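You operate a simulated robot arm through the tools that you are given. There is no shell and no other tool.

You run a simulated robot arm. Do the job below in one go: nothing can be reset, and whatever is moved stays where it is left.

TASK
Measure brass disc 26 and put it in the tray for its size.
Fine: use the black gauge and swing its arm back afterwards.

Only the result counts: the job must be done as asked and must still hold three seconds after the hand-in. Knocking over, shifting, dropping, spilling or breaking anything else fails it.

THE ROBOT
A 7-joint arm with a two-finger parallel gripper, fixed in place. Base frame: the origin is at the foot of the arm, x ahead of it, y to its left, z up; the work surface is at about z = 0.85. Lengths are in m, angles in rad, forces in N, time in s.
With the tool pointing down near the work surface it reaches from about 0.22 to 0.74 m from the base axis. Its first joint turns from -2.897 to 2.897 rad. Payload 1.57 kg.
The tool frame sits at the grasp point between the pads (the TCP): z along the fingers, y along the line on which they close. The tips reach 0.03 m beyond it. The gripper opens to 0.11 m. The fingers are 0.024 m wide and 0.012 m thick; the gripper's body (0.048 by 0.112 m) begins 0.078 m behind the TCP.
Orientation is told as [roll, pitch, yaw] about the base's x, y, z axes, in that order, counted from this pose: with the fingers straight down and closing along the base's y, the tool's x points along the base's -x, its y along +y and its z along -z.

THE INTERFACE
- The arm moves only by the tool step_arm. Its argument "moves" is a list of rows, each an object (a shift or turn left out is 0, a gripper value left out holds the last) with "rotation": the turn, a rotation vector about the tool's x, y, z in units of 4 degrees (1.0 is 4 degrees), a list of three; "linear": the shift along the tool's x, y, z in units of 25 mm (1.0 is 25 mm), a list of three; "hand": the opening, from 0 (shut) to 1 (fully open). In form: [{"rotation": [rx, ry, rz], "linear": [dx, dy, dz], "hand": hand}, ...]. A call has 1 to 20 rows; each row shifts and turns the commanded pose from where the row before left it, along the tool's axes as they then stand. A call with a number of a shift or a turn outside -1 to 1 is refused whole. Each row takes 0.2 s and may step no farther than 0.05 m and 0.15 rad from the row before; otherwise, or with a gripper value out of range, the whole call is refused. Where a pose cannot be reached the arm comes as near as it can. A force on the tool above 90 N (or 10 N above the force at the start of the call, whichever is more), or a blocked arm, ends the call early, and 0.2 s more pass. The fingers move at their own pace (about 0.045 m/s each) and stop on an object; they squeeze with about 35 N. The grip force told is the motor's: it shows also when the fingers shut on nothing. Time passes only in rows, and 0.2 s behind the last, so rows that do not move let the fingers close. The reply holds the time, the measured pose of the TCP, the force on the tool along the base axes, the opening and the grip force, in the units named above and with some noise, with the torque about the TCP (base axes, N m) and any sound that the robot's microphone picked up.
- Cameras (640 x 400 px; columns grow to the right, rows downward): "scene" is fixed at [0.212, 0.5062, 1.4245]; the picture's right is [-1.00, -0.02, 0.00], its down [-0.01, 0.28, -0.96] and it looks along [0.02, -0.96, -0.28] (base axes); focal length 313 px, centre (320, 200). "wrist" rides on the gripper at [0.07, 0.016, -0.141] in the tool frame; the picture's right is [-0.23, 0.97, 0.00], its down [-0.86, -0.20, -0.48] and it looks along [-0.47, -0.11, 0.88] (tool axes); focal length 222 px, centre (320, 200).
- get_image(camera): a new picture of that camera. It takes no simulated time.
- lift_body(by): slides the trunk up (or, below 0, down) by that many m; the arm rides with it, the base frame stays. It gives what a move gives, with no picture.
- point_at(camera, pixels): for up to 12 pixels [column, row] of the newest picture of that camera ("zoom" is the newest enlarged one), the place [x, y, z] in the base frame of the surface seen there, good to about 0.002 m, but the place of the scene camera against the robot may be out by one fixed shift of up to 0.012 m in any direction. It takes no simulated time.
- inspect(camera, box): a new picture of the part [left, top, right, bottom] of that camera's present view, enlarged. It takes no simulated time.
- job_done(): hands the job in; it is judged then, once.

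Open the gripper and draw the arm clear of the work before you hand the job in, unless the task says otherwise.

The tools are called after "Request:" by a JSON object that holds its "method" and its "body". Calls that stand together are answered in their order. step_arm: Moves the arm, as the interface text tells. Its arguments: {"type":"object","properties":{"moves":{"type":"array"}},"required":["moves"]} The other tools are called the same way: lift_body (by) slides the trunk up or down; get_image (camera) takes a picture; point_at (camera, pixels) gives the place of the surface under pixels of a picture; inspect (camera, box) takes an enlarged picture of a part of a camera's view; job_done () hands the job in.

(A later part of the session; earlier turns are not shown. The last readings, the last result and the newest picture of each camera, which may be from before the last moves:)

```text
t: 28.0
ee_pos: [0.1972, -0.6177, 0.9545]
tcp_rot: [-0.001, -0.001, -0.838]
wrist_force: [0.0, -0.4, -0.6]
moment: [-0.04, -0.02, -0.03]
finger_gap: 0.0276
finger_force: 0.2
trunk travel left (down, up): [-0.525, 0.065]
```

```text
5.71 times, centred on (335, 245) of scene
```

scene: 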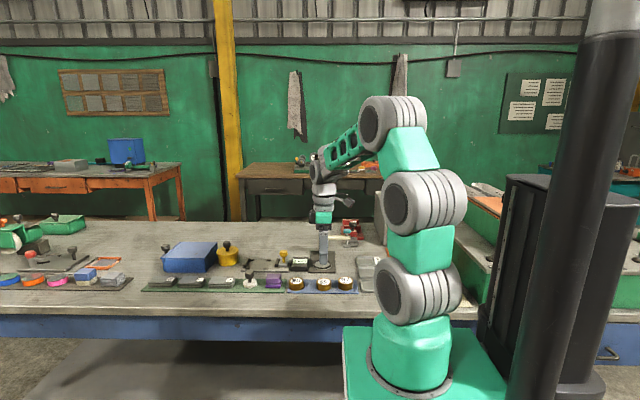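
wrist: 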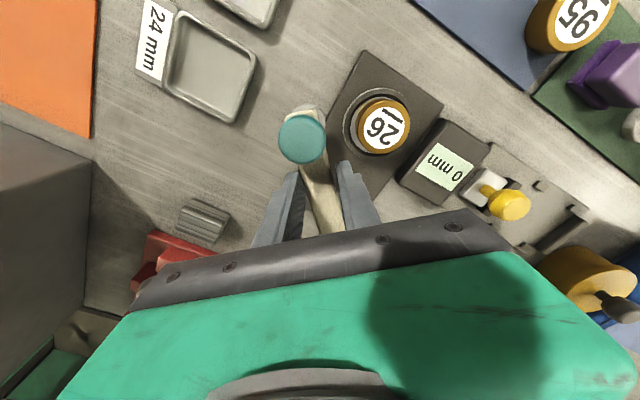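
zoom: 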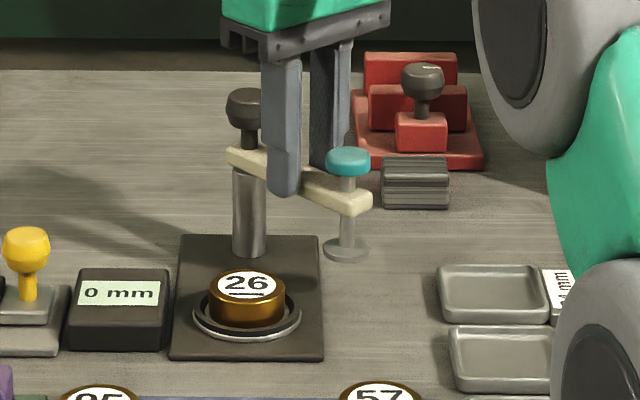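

The radius still tracks well and the foot is above the disc height. I'll continue to about 88°.

Request:
{"method": "step_arm", "body": {"moves": [{"linear": [0, 0.154, 0], "rotation": [0, 0, 1], "hand": 0.25}, {"linear": [0, 0.154, 0], "rotation": [0, 0, 1]}, {"linear": [0, 0.154, 0], "rotation": [0, 0, 1]}, {"linear": [0, 0.154, 0], "rotation": [0, 0, 1]}, {"linear": [0, 0.154, 0], "rotation": [0, 0, 1]}, {"linear": [0, 0.154, 0], "rotation": [0, 0, 1]}, {"linear": [0, 0.154, 0], "rotation": [0, 0, 1]}, {"linear": [0, 0.154, 0], "rotation": [0, 0, 1]}, {"linear": [0, 0.154, 0], "rotation": [0, 0, 1]}, {"linear": [0, 0.154, 0], "rotation": [0, 0, 1]}, {}]}}

Request:
{"method": "get_image", "body": {"camera": "wrist"}}

Request:
{"method": "inspect", "body": {"camera": "scene", "box": [290, 210, 360, 280]}}

```text
t: 30.4
ee_pos: [0.2313, -0.6023, 0.9555]
tcp_rot: [-0.001, -0.002, -1.536]
wrist_force: [0.1, 0.0, -0.1]
moment: [0.0, -0.02, 0.02]
finger_gap: 0.028
finger_force: 0.5
trunk travel left (down, up): [-0.525, 0.065]
```

```text
taken
```

wrist: 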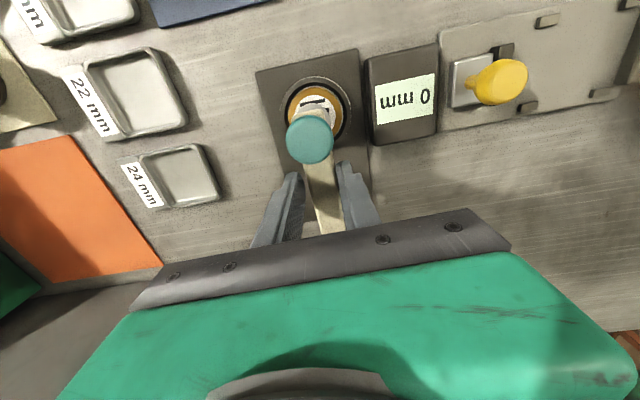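

```text
5.71 times, centred on (325, 245) of scene
```

zoom: 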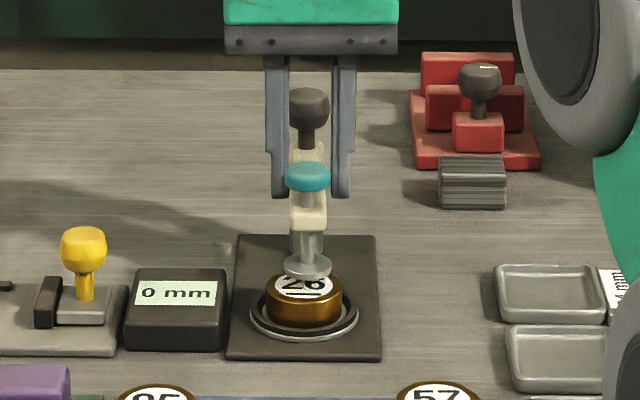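

The foot is nearly above disc 26, with foot column ~307 against disc ~304, i.e. about 2 mm short. I'll look closely at the finger contact and then finish the swing.

Request:
{"method": "step_arm", "body": {"moves": [{"linear": [0, 0.08, 0], "rotation": [0, 0, 0.5], "hand": 0.25}, {}, {}]}}

Request:
{"method": "inspect", "body": {"camera": "wrist", "box": [240, 60, 400, 240]}}

Request:
{"method": "inspect", "body": {"camera": "scene", "box": [310, 235, 350, 275]}}

```text
t: 31.2
ee_pos: [0.2326, -0.602, 0.9557]
tcp_rot: [0.002, 0.001, -1.571]
wrist_force: [0.6, 0.0, 1.1]
moment: [-0.02, -0.02, -0.02]
finger_gap: 0.0274
finger_force: 0.1
trunk travel left (down, up): [-0.525, 0.065]
```

```text
2.22 times, centred on (320, 150) of wrist
```

zoom: 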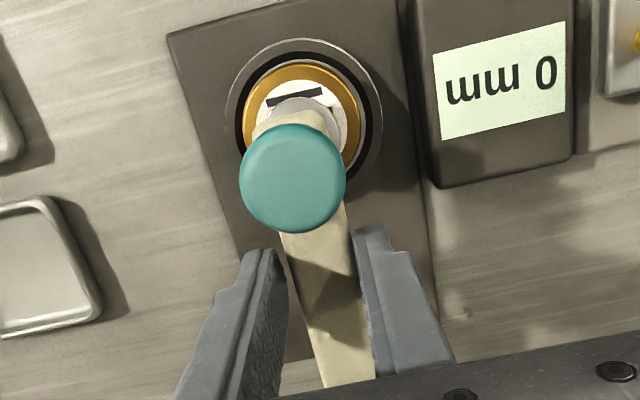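

```text
10.00 times, centred on (330, 255) of scene
```

zoom: 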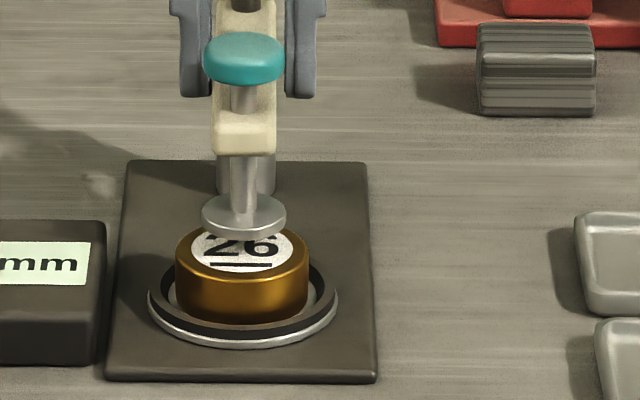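

The foot (col 244) is aligned with the disc (242) and ring (243). I'll open slightly, rise clear, close the fingers, and position above the teal knob to press it.

Request:
{"method": "step_arm", "body": {"moves": [{"hand": 0.4}, {}, {"linear": [0, 0, -0.6]}, {"linear": [0, 0, -0.8]}, {"linear": [0, 0, -0.8]}, {"linear": [0, 0, -0.6]}, {"hand": 0}, {"linear": [0.5, 0, 0]}, {"linear": [0.6, 0, 0]}, {"linear": [0.42, 0, 0]}, {}]}}

Request:
{"method": "get_image", "body": {"camera": "wrist"}}

Request:
{"method": "inspect", "body": {"camera": "scene", "box": [290, 210, 360, 280]}}

```text
t: 33.6
ee_pos: [0.2333, -0.5649, 1.0251]
tcp_rot: [0.002, 0.0, -1.57]
wrist_force: [0.0, 0.1, 0.2]
moment: [0.0, -0.02, 0.01]
finger_gap: 0.0001
finger_force: 20.7
trunk travel left (down, up): [-0.525, 0.065]
```

```text
taken
```

wrist: 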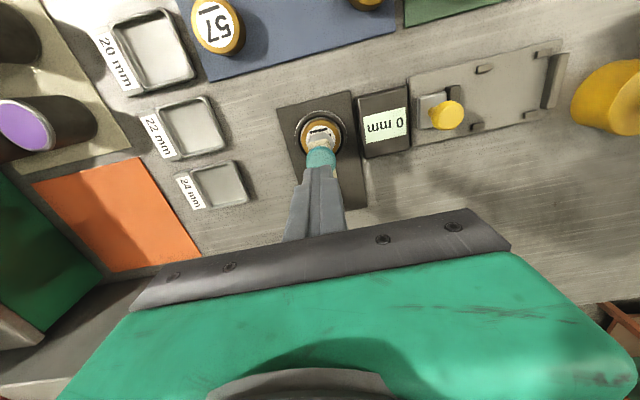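

```text
5.71 times, centred on (325, 245) of scene
```

zoom: 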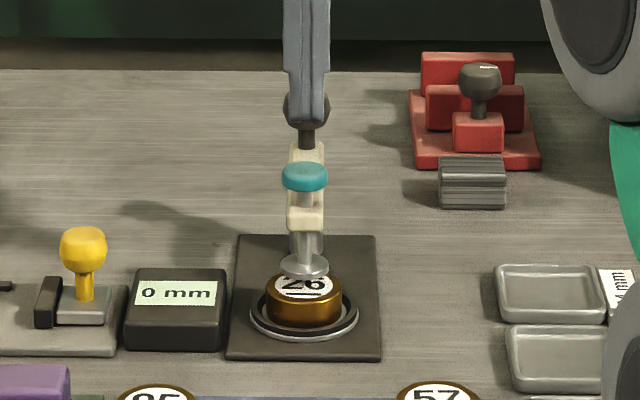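

The closed fingers are above the teal knob (scene column 306 vs 304). I'll descend to just above it and look.

Request:
{"method": "step_arm", "body": {"moves": [{"linear": [0, 0, 0.6], "hand": 0}, {"linear": [0, 0, 0.5]}, {}]}}

Request:
{"method": "inspect", "body": {"camera": "wrist", "box": [260, 80, 420, 220]}}

Request:
{"method": "inspect", "body": {"camera": "scene", "box": [310, 225, 350, 275]}}

```text
t: 34.4
ee_pos: [0.2341, -0.5643, 0.9976]
tcp_rot: [0.002, 0.0, -1.572]
wrist_force: [-0.1, 0.5, 0.2]
moment: [0.0, -0.01, -0.02]
finger_gap: 0.0
finger_force: 21.1
trunk travel left (down, up): [-0.525, 0.065]
```

```text
2.86 times, centred on (340, 150) of wrist
```

zoom: 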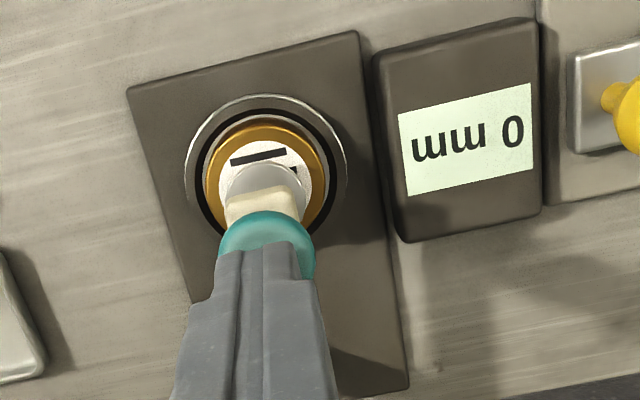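

```text
8.00 times, centred on (330, 250) of scene
```

zoom: 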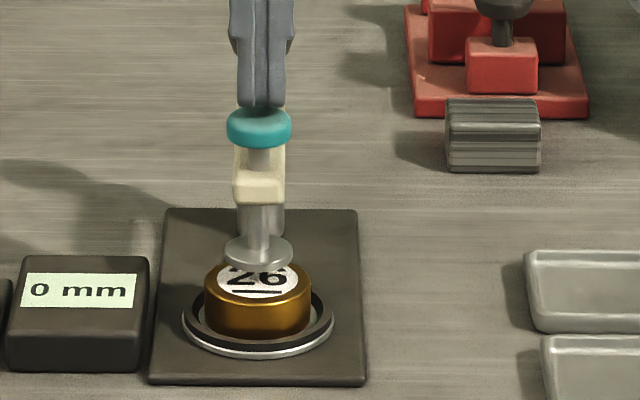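

Well aligned over the knob. I'll press down in small steps, watching the force and the display.

Request:
{"method": "step_arm", "body": {"moves": [{"linear": [0, 0, 0.16], "hand": 0}, {"linear": [0, 0, 0.08]}, {"linear": [0, 0, 0.08]}, {}]}}

Request:
{"method": "inspect", "body": {"camera": "scene", "box": [305, 225, 345, 275]}}

```text
t: 35.4
ee_pos: [0.2315, -0.565, 0.9907]
tcp_rot: [0.0, 0.0, -1.572]
wrist_force: [0.2, -0.5, 1.3]
moment: [0.01, 0.03, -0.01]
finger_gap: 0.0001
finger_force: 21.1
trunk travel left (down, up): [-0.525, 0.065]
```

```text
8.00 times, centred on (325, 250) of scene
```

zoom: 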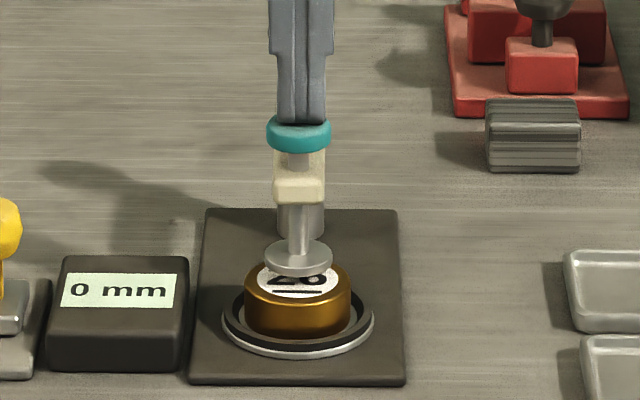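

The fingers are at the knob and the foot is starting to descend with very little force. I'll continue in 2 mm steps.

Request:
{"method": "step_arm", "body": {"moves": [{"linear": [0, 0, 0.08], "hand": 0}, {"linear": [0, 0, 0.08]}, {}]}}

Request:
{"method": "inspect", "body": {"camera": "scene", "box": [305, 225, 345, 275]}}

```text
t: 36.2
ee_pos: [0.2326, -0.5658, 0.9865]
tcp_rot: [-0.001, 0.001, -1.572]
wrist_force: [-1.3, -0.3, 2.7]
moment: [0.01, -0.03, -0.03]
finger_gap: 0.0
finger_force: 21.2
trunk travel left (down, up): [-0.525, 0.065]
heard: click
```

```text
8.00 times, centred on (325, 250) of scene
```

zoom: 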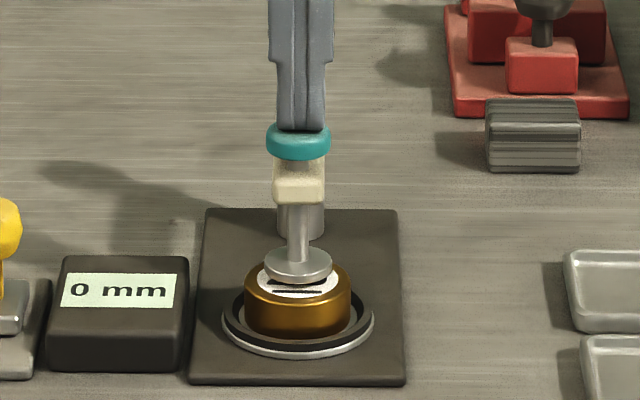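

I heard a click, but the display still reads 0 mm and the force is only 2.7 N. I'll press a bit further.

Request:
{"method": "step_arm", "body": {"moves": [{"linear": [0, 0, 0.08], "hand": 0}, {}, {}]}}

Request:
{"method": "inspect", "body": {"camera": "scene", "box": [305, 225, 345, 275]}}

```text
t: 37.0
ee_pos: [0.2334, -0.5636, 0.9843]
tcp_rot: [-0.001, 0.0, -1.571]
wrist_force: [-0.3, -1.1, 2.1]
moment: [-0.06, 0.0, -0.03]
finger_gap: 0.0
finger_force: 21.4
trunk travel left (down, up): [-0.525, 0.065]
```

```text
8.00 times, centred on (325, 250) of scene
```

zoom: 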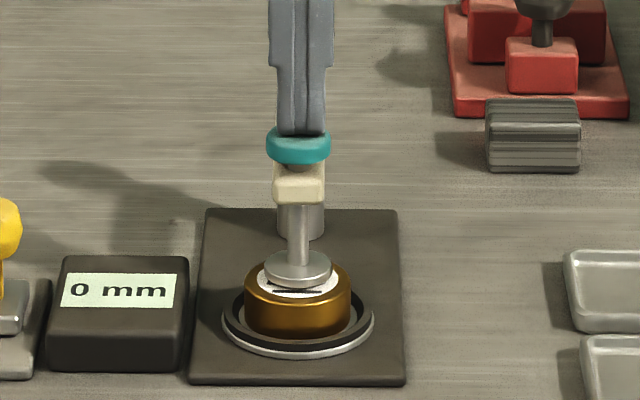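

The plunger is still descending freely. Another 2 mm step, then 1 mm steps.

Request:
{"method": "step_arm", "body": {"moves": [{"linear": [0, 0, 0.08], "hand": 0}, {}, {}]}}

Request:
{"method": "step_arm", "body": {"moves": [{"linear": [0, 0, 0.04], "hand": 0}, {}, {}]}}

Request:
{"method": "inspect", "body": {"camera": "scene", "box": [305, 225, 345, 275]}}

```text
t: 37.8
ee_pos: [0.2343, -0.5639, 0.9816]
tcp_rot: [0.002, 0.001, -1.569]
wrist_force: [-0.1, -1.1, 2.3]
moment: [-0.03, -0.02, 0.01]
finger_gap: 0.0
finger_force: 21.1
trunk travel left (down, up): [-0.525, 0.065]
```

```text
t: 38.6
ee_pos: [0.2336, -0.5641, 0.9817]
tcp_rot: [0.0, -0.002, -1.572]
wrist_force: [0.4, -0.3, 8.7]
moment: [-0.03, -0.01, 0.05]
finger_gap: 0.0001
finger_force: 21.3
trunk travel left (down, up): [-0.525, 0.065]
```

```text
8.00 times, centred on (325, 250) of scene
```

zoom: 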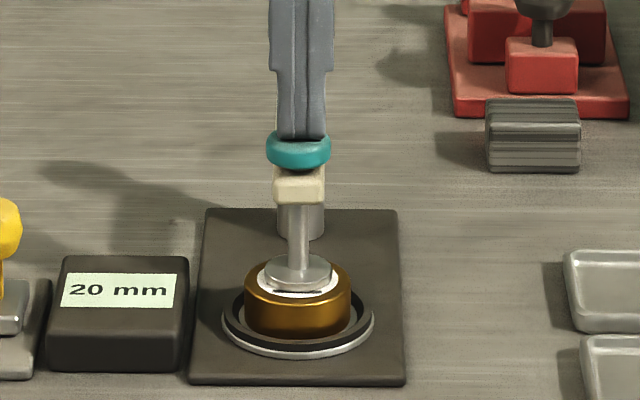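

The display now reads 20 mm with contact force building to 8.7 N. I'll hold a moment with slight extra pressure to confirm the reading is stable.

Request:
{"method": "step_arm", "body": {"moves": [{"linear": [0, 0, 0.04], "hand": 0}, {}, {}, {}, {}]}}

Request:
{"method": "inspect", "body": {"camera": "scene", "box": [300, 235, 345, 275]}}

Request:
{"method": "inspect", "body": {"camera": "wrist", "box": [260, 60, 440, 220]}}

```text
t: 39.8
ee_pos: [0.2342, -0.5653, 0.982]
tcp_rot: [0.001, -0.004, -1.569]
wrist_force: [1.6, -3.2, 21.8]
moment: [-0.07, -0.08, -0.02]
finger_gap: 0.0002
finger_force: 21.1
trunk travel left (down, up): [-0.525, 0.065]
```

```text
10.00 times, centred on (322, 255) of scene
```

zoom: 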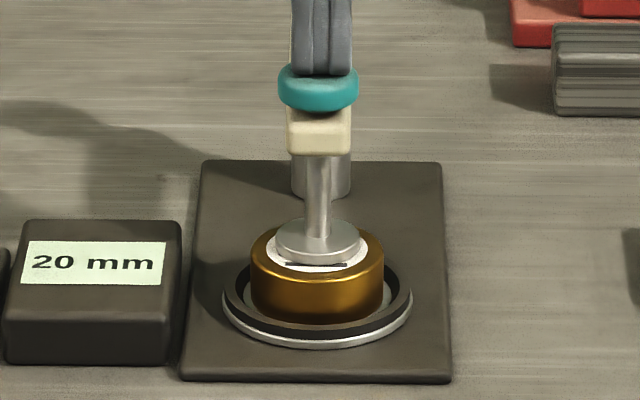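

```text
2.50 times, centred on (350, 140) of wrist
```

zoom: 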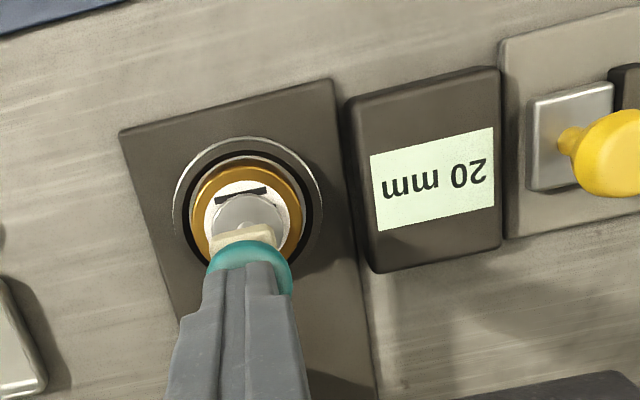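

Stable at 20 mm, so the 20 mm tray is the target. I'll rise off the knob and see whether the plunger springs back.

Request:
{"method": "step_arm", "body": {"moves": [{"linear": [0, 0, -0.2], "hand": 0}, {"linear": [0, 0, -0.5]}, {"linear": [0, 0, -0.7]}, {"linear": [0, 0, -0.7]}, {}]}}

Request:
{"method": "inspect", "body": {"camera": "scene", "box": [300, 220, 350, 275]}}

Request:
{"method": "get_image", "body": {"camera": "wrist"}}

```text
t: 41.0
ee_pos: [0.2342, -0.5642, 1.0314]
tcp_rot: [-0.001, -0.001, -1.57]
wrist_force: [-0.5, 0.0, 0.4]
moment: [-0.01, -0.04, 0.02]
finger_gap: 0.0
finger_force: 21.6
trunk travel left (down, up): [-0.525, 0.065]
```

```text
7.27 times, centred on (325, 248) of scene
```

zoom: 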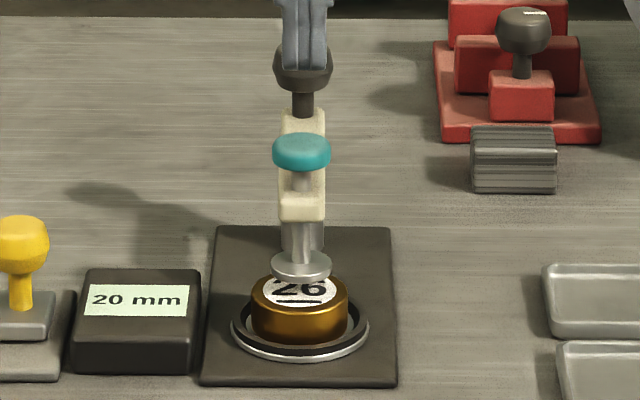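

```text
taken
```

wrist: 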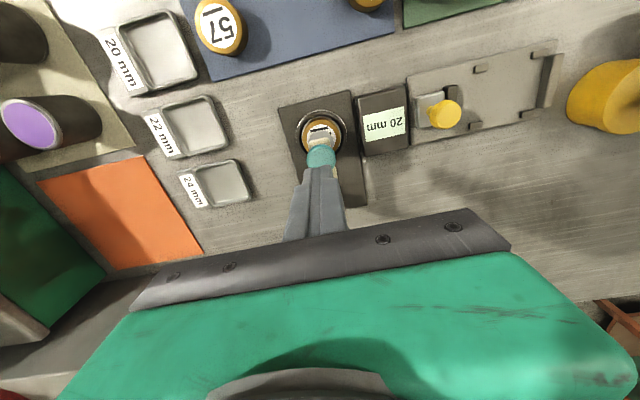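

The plunger sprang back up and the display holds 20 mm. I'll return above the bar at the earlier radius, open, and descend to cage it again.

Request:
{"method": "step_arm", "body": {"moves": [{"linear": [-0.5, 0, 0], "hand": 0.45}, {"linear": [-0.6, 0, 0]}, {"linear": [-0.42, 0, 0]}, {}, {}]}}

Request:
{"method": "inspect", "body": {"camera": "wrist", "box": [220, 80, 420, 240]}}

Request:
{"method": "inspect", "body": {"camera": "scene", "box": [290, 210, 360, 280]}}

```text
t: 42.2
ee_pos: [0.2338, -0.6015, 1.0304]
tcp_rot: [-0.001, -0.001, -1.57]
wrist_force: [-0.9, -0.2, -0.2]
moment: [-0.02, 0.02, -0.03]
finger_gap: 0.0494
finger_force: 0.0
trunk travel left (down, up): [-0.525, 0.065]
```

```text
2.50 times, centred on (320, 160) of wrist
```

zoom: 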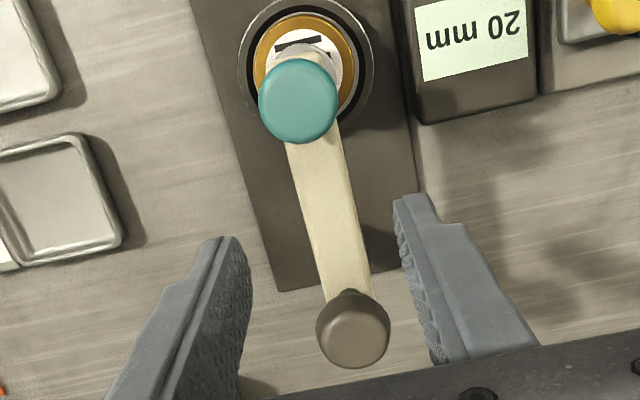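

```text
5.71 times, centred on (325, 245) of scene
```

zoom: 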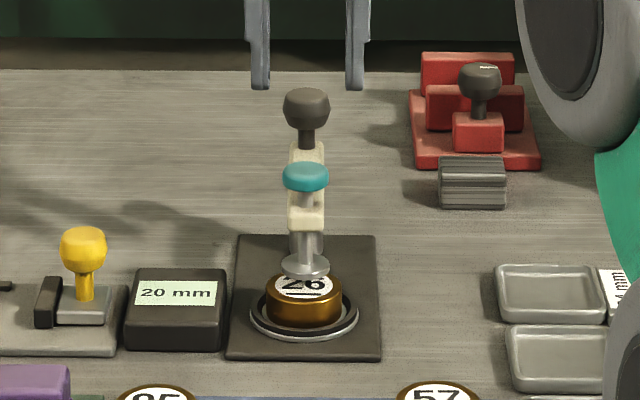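

The bar lies between the open fingers. I'll descend to z≈0.955 and narrow to the loose cage.

Request:
{"method": "step_arm", "body": {"moves": [{"linear": [0, 0, 0.7], "hand": 0.45}, {"linear": [0, 0, 0.8]}, {"linear": [0, 0, 0.8]}, {"linear": [0, 0, 0.7]}, {}, {"hand": 0.25}, {}, {}]}}

Request:
{"method": "inspect", "body": {"camera": "wrist", "box": [220, 80, 420, 240]}}

```text
t: 44.0
ee_pos: [0.2341, -0.6022, 0.9566]
tcp_rot: [0.0, 0.001, -1.571]
wrist_force: [0.1, -0.8, -0.2]
moment: [-0.02, -0.01, 0.02]
finger_gap: 0.0276
finger_force: 0.0
trunk travel left (down, up): [-0.525, 0.065]
```

```text
2.50 times, centred on (320, 160) of wrist
```

zoom: 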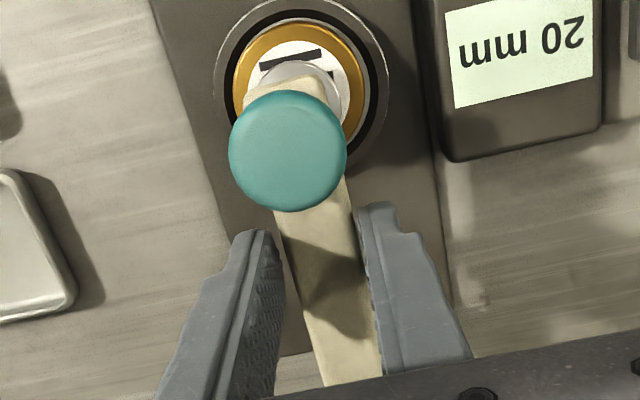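

The cage is set with no contact force. I'll swing back with reverse arc rows, the first 44°.

Request:
{"method": "step_arm", "body": {"moves": [{"linear": [-0.006, -0.162, 0], "rotation": [0, 0, -1], "hand": 0.25}, {"linear": [-0.006, -0.162, 0], "rotation": [0, 0, -1]}, {"linear": [-0.006, -0.162, 0], "rotation": [0, 0, -1]}, {"linear": [-0.006, -0.162, 0], "rotation": [0, 0, -1]}, {"linear": [-0.006, -0.162, 0], "rotation": [0, 0, -1]}, {"linear": [-0.006, -0.162, 0], "rotation": [0, 0, -1]}, {"linear": [-0.006, -0.162, 0], "rotation": [0, 0, -1]}, {"linear": [-0.006, -0.162, 0], "rotation": [0, 0, -1]}, {"linear": [-0.006, -0.162, 0], "rotation": [0, 0, -1]}, {"linear": [-0.006, -0.162, 0], "rotation": [0, 0, -1]}, {"linear": [-0.006, -0.162, 0], "rotation": [0, 0, -1]}, {}]}}

Request:
{"method": "get_image", "body": {"camera": "wrist"}}

Request:
{"method": "inspect", "body": {"camera": "scene", "box": [300, 210, 370, 280]}}

```text
t: 46.6
ee_pos: [0.1932, -0.6185, 0.9575]
tcp_rot: [0.0, -0.001, -0.804]
wrist_force: [-0.8, 0.1, 0.4]
moment: [-0.04, 0.0, 0.03]
finger_gap: 0.0277
finger_force: 0.1
trunk travel left (down, up): [-0.525, 0.065]
```

```text
taken
```

wrist: 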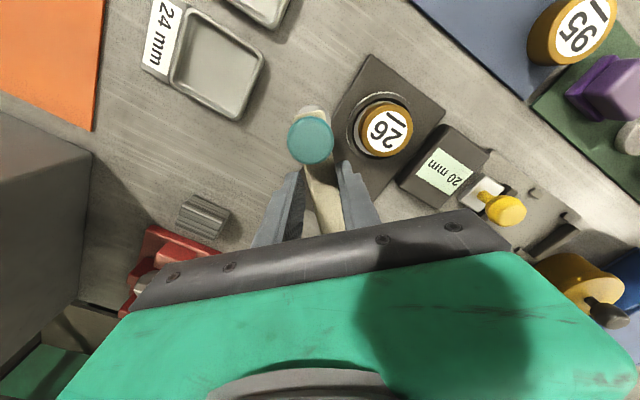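

```text
5.71 times, centred on (335, 245) of scene
```

zoom: 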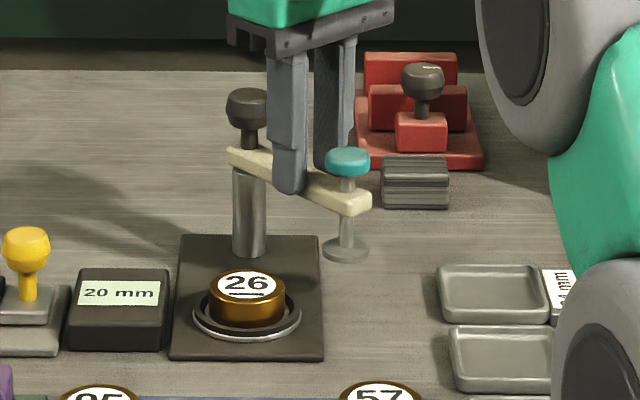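

Tracking as planned. I'll continue nine more rows to about 10° from the original position.

Request:
{"method": "step_arm", "body": {"moves": [{"linear": [-0.006, -0.162, 0], "rotation": [0, 0, -1], "hand": 0.25}, {"linear": [-0.006, -0.162, 0], "rotation": [0, 0, -1]}, {"linear": [-0.006, -0.162, 0], "rotation": [0, 0, -1]}, {"linear": [-0.006, -0.162, 0], "rotation": [0, 0, -1]}, {"linear": [-0.006, -0.162, 0], "rotation": [0, 0, -1]}, {"linear": [-0.006, -0.162, 0], "rotation": [0, 0, -1]}, {"linear": [-0.006, -0.162, 0], "rotation": [0, 0, -1]}, {"linear": [-0.006, -0.162, 0], "rotation": [0, 0, -1]}, {"linear": [-0.006, -0.162, 0], "rotation": [0, 0, -1]}, {}, {}]}}

Request:
{"method": "inspect", "body": {"camera": "wrist", "box": [220, 80, 420, 240]}}

Request:
{"method": "inspect", "body": {"camera": "scene", "box": [300, 210, 370, 280]}}

```text
t: 49.0
ee_pos: [0.1764, -0.651, 0.9567]
tcp_rot: [0.0, 0.001, -0.174]
wrist_force: [0.2, 1.0, -0.1]
moment: [-0.01, 0.0, 0.0]
finger_gap: 0.0274
finger_force: 0.1
trunk travel left (down, up): [-0.525, 0.065]
```

```text
2.50 times, centred on (320, 160) of wrist
```

zoom: 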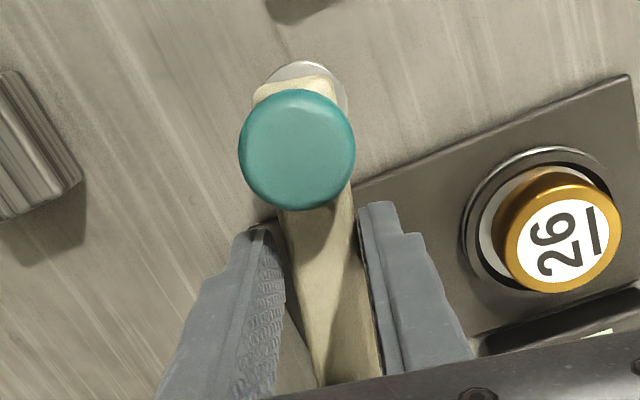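

```text
5.71 times, centred on (335, 245) of scene
```

zoom: 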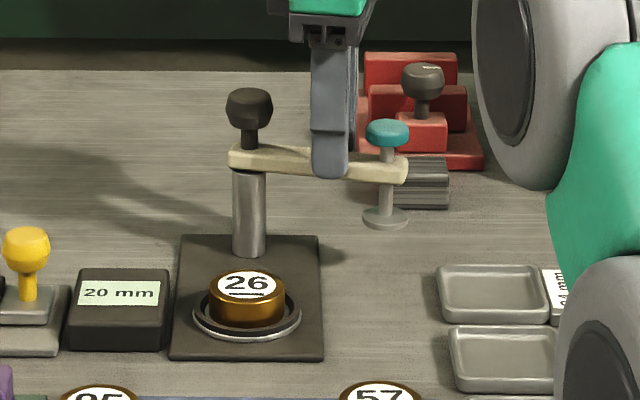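

Now the last 10°, after which I'll narrow the fingers to about 21 mm to centre the bar on its original line.

Request:
{"method": "step_arm", "body": {"moves": [{"linear": [-0.006, -0.162, 0], "rotation": [0, 0, -1], "hand": 0.25}, {"linear": [-0.006, -0.162, 0], "rotation": [0, 0, -1]}, {"linear": [-0.002, -0.081, 0], "rotation": [0, 0, -0.5]}, {}, {}]}}

Request:
{"method": "inspect", "body": {"camera": "wrist", "box": [220, 80, 420, 240]}}

Request:
{"method": "inspect", "body": {"camera": "scene", "box": [300, 210, 370, 280]}}

```text
t: 50.2
ee_pos: [0.1752, -0.6591, 0.9563]
tcp_rot: [0.001, -0.001, 0.0]
wrist_force: [0.5, -0.2, -0.2]
moment: [-0.02, -0.01, -0.01]
finger_gap: 0.0276
finger_force: 0.1
trunk travel left (down, up): [-0.525, 0.065]
```

```text
2.50 times, centred on (320, 160) of wrist
```

zoom: 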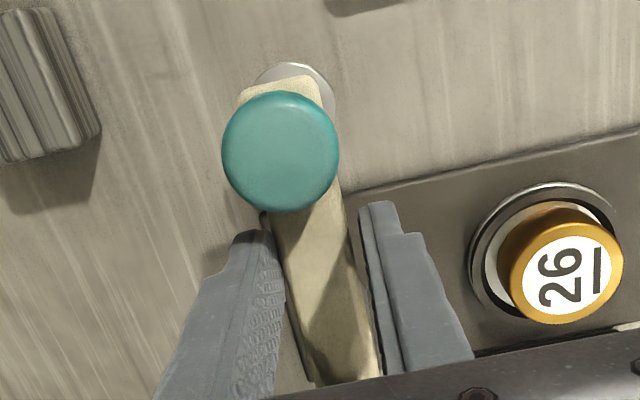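

```text
5.71 times, centred on (335, 245) of scene
```

zoom: 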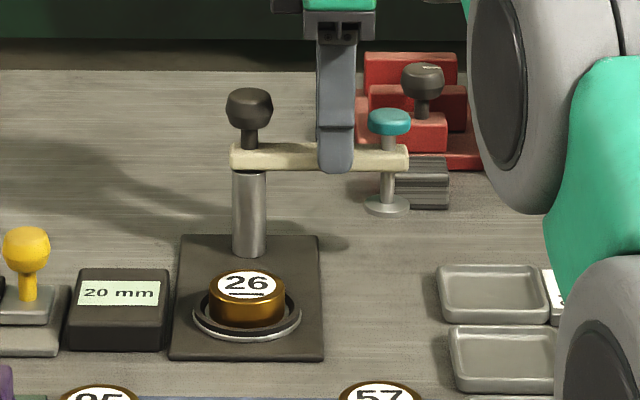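

The bar matches its original picture position (teal ~(389,121), foot (388,206), as at the start). I'll open, rise, and move away toward +y.

Request:
{"method": "step_arm", "body": {"moves": [{"hand": 0.5}, {}, {}, {"linear": [0, 0, -0.5]}, {"linear": [0, 0, -0.7]}, {"linear": [0, 0, -0.8]}, {"linear": [0, 0.8, 0]}, {"linear": [0, 0.8, -0.5]}, {"linear": [0, 0.8, -0.8]}, {"linear": [0, 0.8, -0.8]}, {}]}}

Request:
{"method": "get_image", "body": {"camera": "wrist"}}

Request:
{"method": "inspect", "body": {"camera": "scene", "box": [300, 210, 370, 280]}}

```text
t: 52.6
ee_pos: [0.1767, -0.5798, 1.0591]
tcp_rot: [-0.001, -0.003, 0.0]
wrist_force: [0.5, 0.3, -0.7]
moment: [-0.02, 0.02, 0.02]
finger_gap: 0.0553
finger_force: 0.1
trunk travel left (down, up): [-0.525, 0.065]
```

```text
taken
```

wrist: 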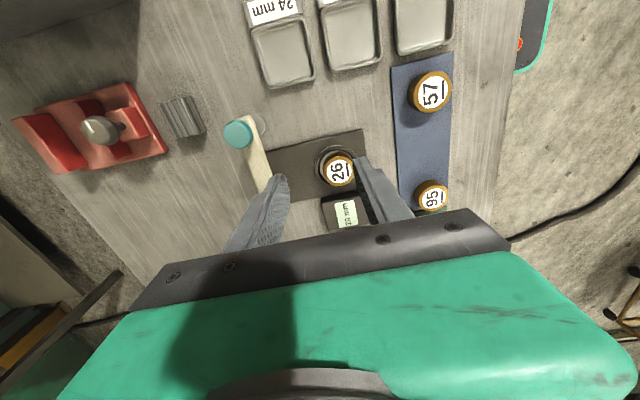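

```text
5.71 times, centred on (335, 245) of scene
```

zoom: 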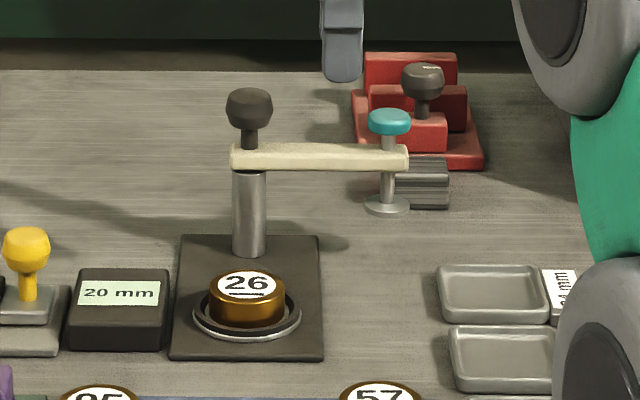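

The gauge arm is back in place. Now I'll move above disc 26 on the anvil.

Request:
{"method": "step_arm", "body": {"moves": [{"linear": [-0.6, 0.16, 0], "hand": 0.68}, {"linear": [-0.7, 0.16, 0]}, {"linear": [-0.7, 0.16, 0]}, {"linear": [-0.34, 0.14, 0.3]}, {"linear": [0, 0, 0.9]}, {"linear": [0, 0, 0.9]}, {"linear": [0, 0, 0.9]}, {}, {}]}}

Request:
{"method": "inspect", "body": {"camera": "wrist", "box": [240, 90, 400, 230]}}

Request:
{"method": "inspect", "body": {"camera": "scene", "box": [300, 225, 350, 280]}}

```text
t: 54.6
ee_pos: [0.2344, -0.5632, 0.9837]
tcp_rot: [-0.001, 0.001, 0.0]
wrist_force: [0.2, 0.3, -1.3]
moment: [0.01, 0.0, 0.01]
finger_gap: 0.0749
finger_force: 0.1
trunk travel left (down, up): [-0.525, 0.065]
```

```text
2.86 times, centred on (320, 160) of wrist
```

zoom: 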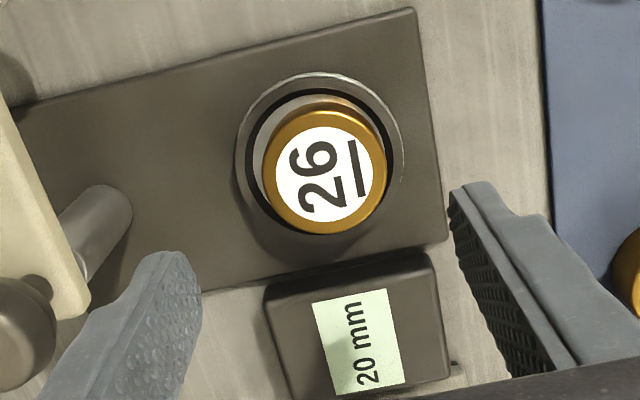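

```text
7.27 times, centred on (325, 252) of scene
```

zoom: 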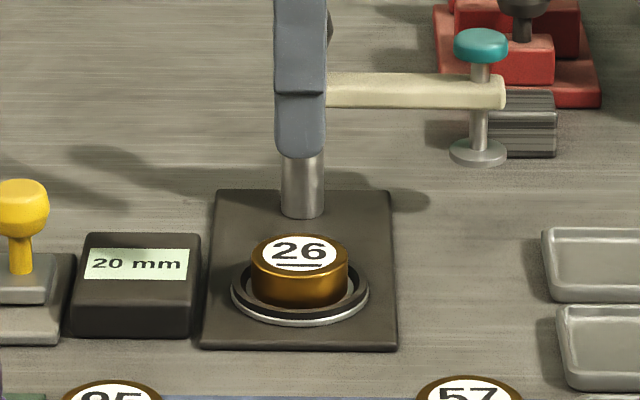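

The fingers line up with the disc (column 300 both). I'll descend to z≈0.898, keeping the tips above the rim, and then grip.

Request:
{"method": "step_arm", "body": {"moves": [{"linear": [0, 0, 0.9], "hand": 0.68}, {"linear": [0, 0, 0.9]}, {"linear": [0, 0, 0.8]}, {"linear": [0, 0, 0.5]}, {"linear": [0, 0, 0.3]}, {}, {"hand": 0}, {}, {}, {}, {}]}}

Request:
{"method": "inspect", "body": {"camera": "wrist", "box": [240, 90, 400, 230]}}

Request:
{"method": "inspect", "body": {"camera": "scene", "box": [300, 225, 350, 280]}}

```text
t: 57.0
ee_pos: [0.2338, -0.5644, 0.8991]
tcp_rot: [0.0, 0.0, 0.0]
wrist_force: [0.3, 0.0, 0.3]
moment: [-0.04, 0.02, -0.01]
finger_gap: 0.0481
finger_force: 35.2
trunk travel left (down, up): [-0.525, 0.065]
```

```text
2.86 times, centred on (320, 160) of wrist
```

zoom: 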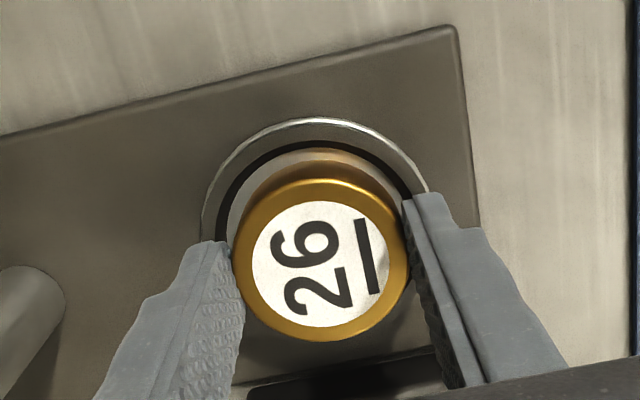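

```text
7.27 times, centred on (325, 252) of scene
```

zoom: 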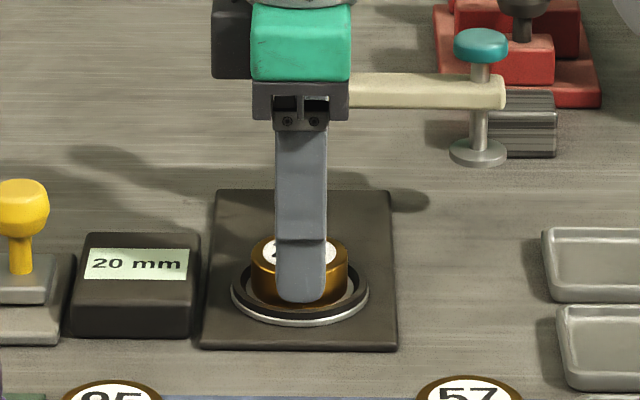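

Gripped (48.1 mm). I'll lift straight up to z≈1.0 and then survey the 20 mm tray area.

Request:
{"method": "step_arm", "body": {"moves": [{"linear": [0, 0, -0.4], "hand": 0}, {"linear": [0, 0, -0.9]}, {"linear": [0, 0, -0.9]}, {"linear": [0, 0, -0.9]}, {"linear": [0, 0, -0.9]}, {"linear": [0.6, 0.6, 0]}, {"linear": [0.8, 0.8, 0]}, {"linear": [0.8, 0.8, 0]}, {}, {}]}}

Request:
{"method": "get_image", "body": {"camera": "wrist"}}

Request:
{"method": "get_image", "body": {"camera": "scene"}}

```text
t: 59.2
ee_pos: [0.1802, -0.5094, 0.9986]
tcp_rot: [0.0, 0.0, 0.0]
wrist_force: [0.3, 0.0, -2.7]
moment: [0.02, 0.04, -0.01]
finger_gap: 0.0485
finger_force: 35.1
trunk travel left (down, up): [-0.525, 0.065]
```

```text
taken
```

wrist: 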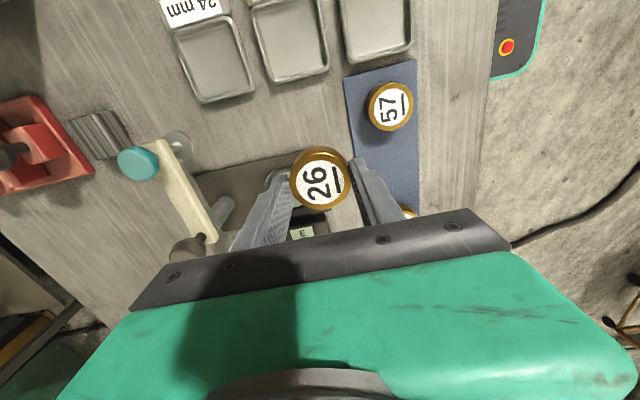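

```text
taken
```

scene: 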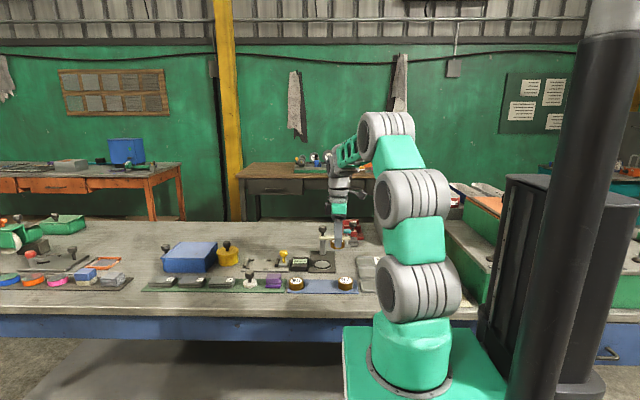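

I'll move partway toward the 20 mm tray and slightly higher so the whole tray comes into view.

Request:
{"method": "step_arm", "body": {"moves": [{"linear": [0.6, 0.6, -0.5], "hand": 0}, {"linear": [0.7, 0.7, -0.7]}, {"linear": [0.7, 0.7, -0.7]}, {"linear": [0.4, 0.4, 0]}, {}, {}]}}

Request:
{"method": "get_image", "body": {"camera": "wrist"}}

Request:
{"method": "inspect", "body": {"camera": "wrist", "box": [220, 0, 440, 180]}}

```text
t: 60.6
ee_pos: [0.1191, -0.4492, 1.0463]
tcp_rot: [0.0, 0.0, 0.001]
wrist_force: [0.3, 0.2, -3.6]
moment: [0.0, 0.0, -0.01]
finger_gap: 0.0483
finger_force: 35.4
trunk travel left (down, up): [-0.525, 0.065]
```

```text
taken
```

wrist: 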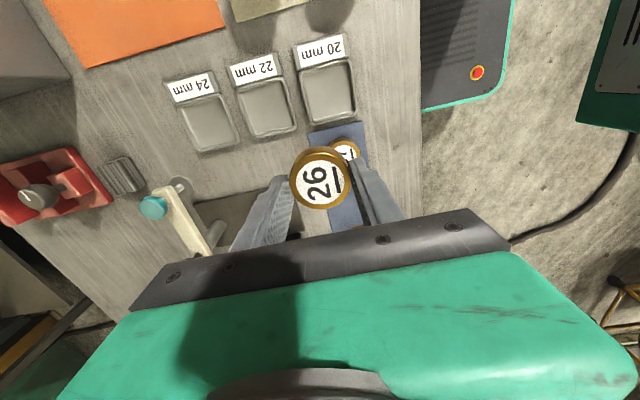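

```text
2.22 times, centred on (330, 90) of wrist
```

zoom: 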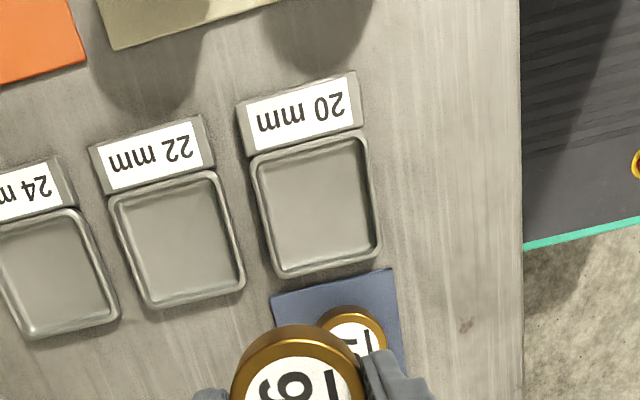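

Request:
{"method": "point_at", "body": {"camera": "zoom", "pixels": [[315, 205], [255, 165], [283, 272], [380, 248], [362, 135], [308, 148], [330, 262], [268, 218], [368, 195], [300, 110], [175, 240], [350, 325]]}}

Request:
{"method": "point_at", "body": {"camera": "wrist", "pixels": [[328, 92], [319, 180], [320, 210], [300, 177], [348, 180], [265, 8], [300, 5], [345, 148]]}}

```text
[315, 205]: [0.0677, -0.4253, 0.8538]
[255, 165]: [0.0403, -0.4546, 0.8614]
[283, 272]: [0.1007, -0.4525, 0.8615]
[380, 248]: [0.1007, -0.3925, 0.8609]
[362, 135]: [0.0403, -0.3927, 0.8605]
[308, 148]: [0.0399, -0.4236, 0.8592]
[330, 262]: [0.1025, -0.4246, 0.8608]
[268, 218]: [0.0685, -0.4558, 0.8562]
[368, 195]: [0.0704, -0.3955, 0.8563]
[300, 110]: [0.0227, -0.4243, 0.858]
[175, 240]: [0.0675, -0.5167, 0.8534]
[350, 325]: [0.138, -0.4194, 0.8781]
```

```text
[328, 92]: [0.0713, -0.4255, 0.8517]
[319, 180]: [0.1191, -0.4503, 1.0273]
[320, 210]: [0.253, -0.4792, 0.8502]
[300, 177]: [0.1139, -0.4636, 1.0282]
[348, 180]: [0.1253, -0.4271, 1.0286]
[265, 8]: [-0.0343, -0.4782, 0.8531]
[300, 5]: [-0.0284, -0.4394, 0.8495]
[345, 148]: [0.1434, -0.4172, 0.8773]
```

The 20 mm tray spans x 0.0385–0.1025 and y -0.456…-0.392, with its centre at (0.0705,-0.4243), rim 0.861 and floor 0.853. I'll move over its centre at height and check for tall neighbours.

Request:
{"method": "step_arm", "body": {"moves": [{"linear": [0.5, 0.25, 0], "hand": 0}, {"linear": [0.7, 0.35, 0]}, {"linear": [0.7, 0.4, 0]}, {}, {}]}}

Request:
{"method": "get_image", "body": {"camera": "wrist"}}

Request:
{"method": "get_image", "body": {"camera": "scene"}}

```text
t: 61.8
ee_pos: [0.0714, -0.4246, 1.0471]
tcp_rot: [0.0, 0.002, -0.001]
wrist_force: [-1.0, 0.3, -3.6]
moment: [-0.02, -0.01, 0.02]
finger_gap: 0.0482
finger_force: 35.4
trunk travel left (down, up): [-0.525, 0.065]
```

```text
taken
```

wrist: 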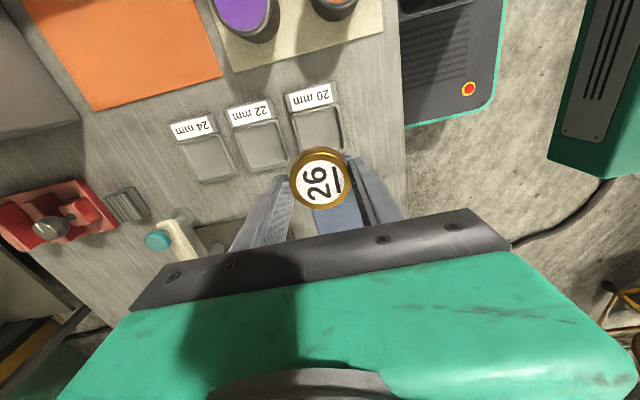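

```text
taken
```

scene: 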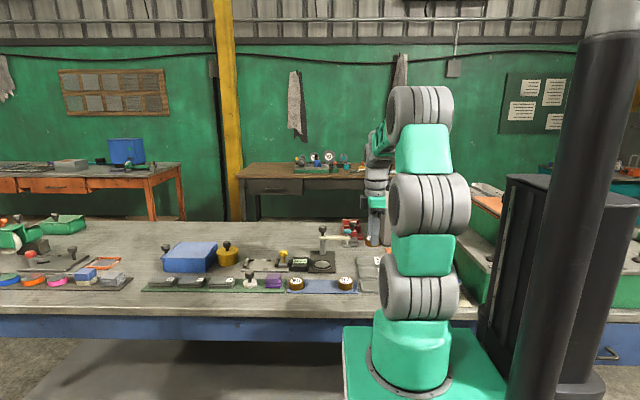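

Request:
{"method": "point_at", "body": {"camera": "wrist", "pixels": [[240, 12], [335, 3], [260, 38], [335, 17], [320, 178], [319, 128], [300, 130], [340, 130], [313, 100], [460, 90]]}}

Request:
{"method": "inspect", "body": {"camera": "wrist", "box": [250, 70, 390, 220]}}

```text
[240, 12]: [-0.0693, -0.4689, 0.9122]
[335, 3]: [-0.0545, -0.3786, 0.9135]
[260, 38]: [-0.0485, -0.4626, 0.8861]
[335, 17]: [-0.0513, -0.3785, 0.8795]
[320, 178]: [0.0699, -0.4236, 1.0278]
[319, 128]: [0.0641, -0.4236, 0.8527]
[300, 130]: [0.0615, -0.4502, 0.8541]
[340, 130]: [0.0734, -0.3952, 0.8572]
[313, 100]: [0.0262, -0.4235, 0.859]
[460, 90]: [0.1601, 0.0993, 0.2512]
```

```text
2.67 times, centred on (320, 145) of wrist
```

zoom: 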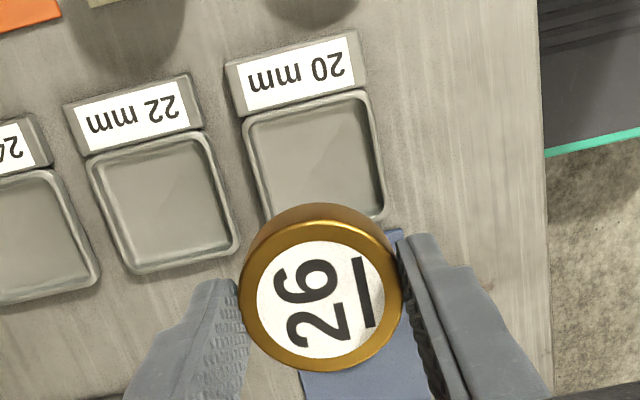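

The pegs nearby (z≈0.913 at x≈-0.05) are clear of the gripper path. I'll descend over the tray to z≈0.902 and check alignment.

Request:
{"method": "step_arm", "body": {"moves": [{"linear": [0.03, 0, 0.9], "hand": 0}, {"linear": [0, 0, 0.9]}, {"linear": [0, 0, 0.9]}, {"linear": [0, 0, 0.9]}, {"linear": [0, 0, 0.9]}, {"linear": [0, 0, 0.8]}, {"linear": [0, 0, 0.5]}, {}, {}]}}

Request:
{"method": "inspect", "body": {"camera": "wrist", "box": [230, 70, 410, 230]}}

Request:
{"method": "inspect", "body": {"camera": "scene", "box": [340, 240, 400, 300]}}

```text
t: 63.8
ee_pos: [0.072, -0.4251, 0.9024]
tcp_rot: [0.001, -0.001, 0.0]
wrist_force: [-0.6, -0.4, -3.7]
moment: [0.01, 0.02, 0.0]
finger_gap: 0.0483
finger_force: 34.5
trunk travel left (down, up): [-0.525, 0.065]
```

```text
2.50 times, centred on (320, 150) of wrist
```

zoom: 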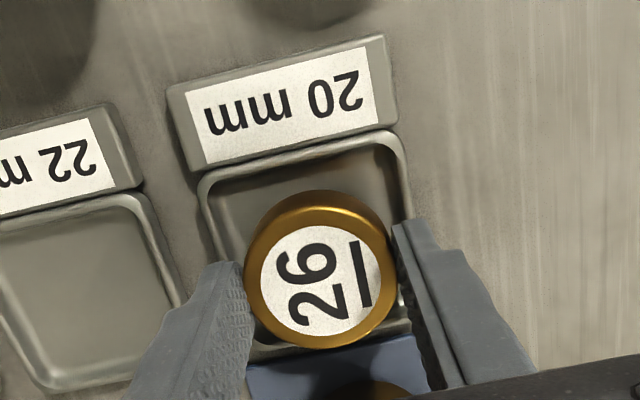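

```text
6.67 times, centred on (370, 270) of scene
```

zoom: 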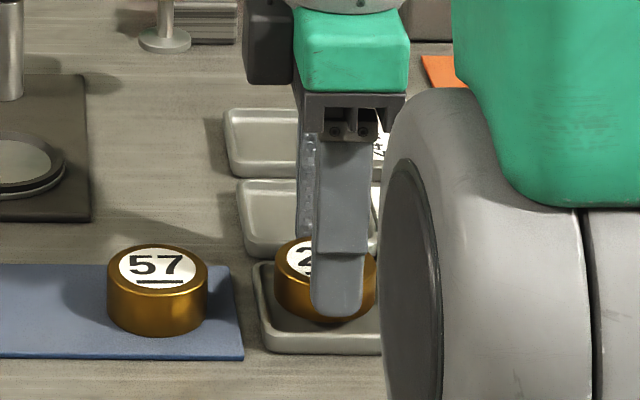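

The disc is over the tray. I'll check centring with point readings in the wrist geometry before lowering the last few millimetres.

Request:
{"method": "inspect", "body": {"camera": "wrist", "box": [230, 70, 410, 230]}}

Request:
{"method": "point_at", "body": {"camera": "zoom", "pixels": [[200, 190], [404, 150], [300, 150], [212, 240], [260, 352], [408, 200], [320, 270], [250, 275], [392, 268], [320, 208], [320, 345], [300, 350]]}}

```text
2.50 times, centred on (320, 150) of wrist
```

zoom: 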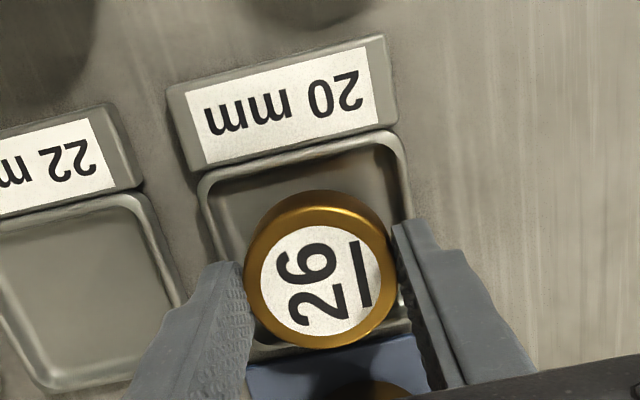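

```text
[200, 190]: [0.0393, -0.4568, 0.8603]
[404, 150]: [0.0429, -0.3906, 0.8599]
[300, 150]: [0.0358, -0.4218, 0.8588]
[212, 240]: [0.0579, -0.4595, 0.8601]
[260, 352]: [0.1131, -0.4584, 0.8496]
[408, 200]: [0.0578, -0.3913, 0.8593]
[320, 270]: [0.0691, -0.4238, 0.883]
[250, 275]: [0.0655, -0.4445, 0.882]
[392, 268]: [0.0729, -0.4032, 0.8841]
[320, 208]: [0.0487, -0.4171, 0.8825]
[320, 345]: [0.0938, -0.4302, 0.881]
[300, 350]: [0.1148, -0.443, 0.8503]
```

Centred within a millimetre. I'll lower 7 mm, then step down 1 mm at a time to feel the floor.

Request:
{"method": "step_arm", "body": {"moves": [{"linear": [0, 0, 0.16], "hand": 0}, {"linear": [0, 0, 0.12]}, {}, {}]}}

Request:
{"method": "step_arm", "body": {"moves": [{"linear": [0, 0, 0.04], "hand": 0}, {}, {}]}}

Request:
{"method": "inspect", "body": {"camera": "wrist", "box": [230, 70, 410, 230]}}

```text
t: 64.8
ee_pos: [0.0709, -0.4254, 0.8946]
tcp_rot: [0.0, 0.0, 0.0]
wrist_force: [-1.0, 0.0, -4.4]
moment: [-0.01, -0.02, 0.04]
finger_gap: 0.0481
finger_force: 35.1
trunk travel left (down, up): [-0.525, 0.065]
```

```text
t: 65.6
ee_pos: [0.0718, -0.4243, 0.8936]
tcp_rot: [-0.002, 0.0, 0.001]
wrist_force: [0.0, 0.0, -3.3]
moment: [-0.04, -0.01, 0.04]
finger_gap: 0.0481
finger_force: 35.5
trunk travel left (down, up): [-0.525, 0.065]
```

```text
2.50 times, centred on (320, 150) of wrist
```

zoom: 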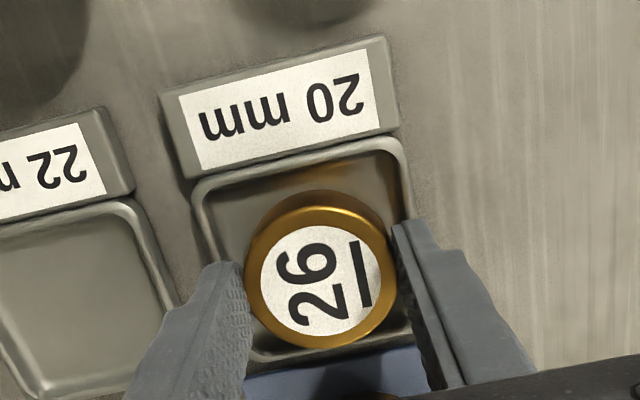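

No contact yet, and the tips are about 3 mm above the rim. One more 1 mm step.

Request:
{"method": "step_arm", "body": {"moves": [{"linear": [0, 0, 0.04], "hand": 0}, {}, {}]}}

```text
t: 66.4
ee_pos: [0.0706, -0.4248, 0.8931]
tcp_rot: [0.0, 0.0, -0.003]
wrist_force: [-0.2, 0.3, -0.7]
moment: [0.02, 0.05, -0.04]
finger_gap: 0.0483
finger_force: 35.8
trunk travel left (down, up): [-0.525, 0.065]
```

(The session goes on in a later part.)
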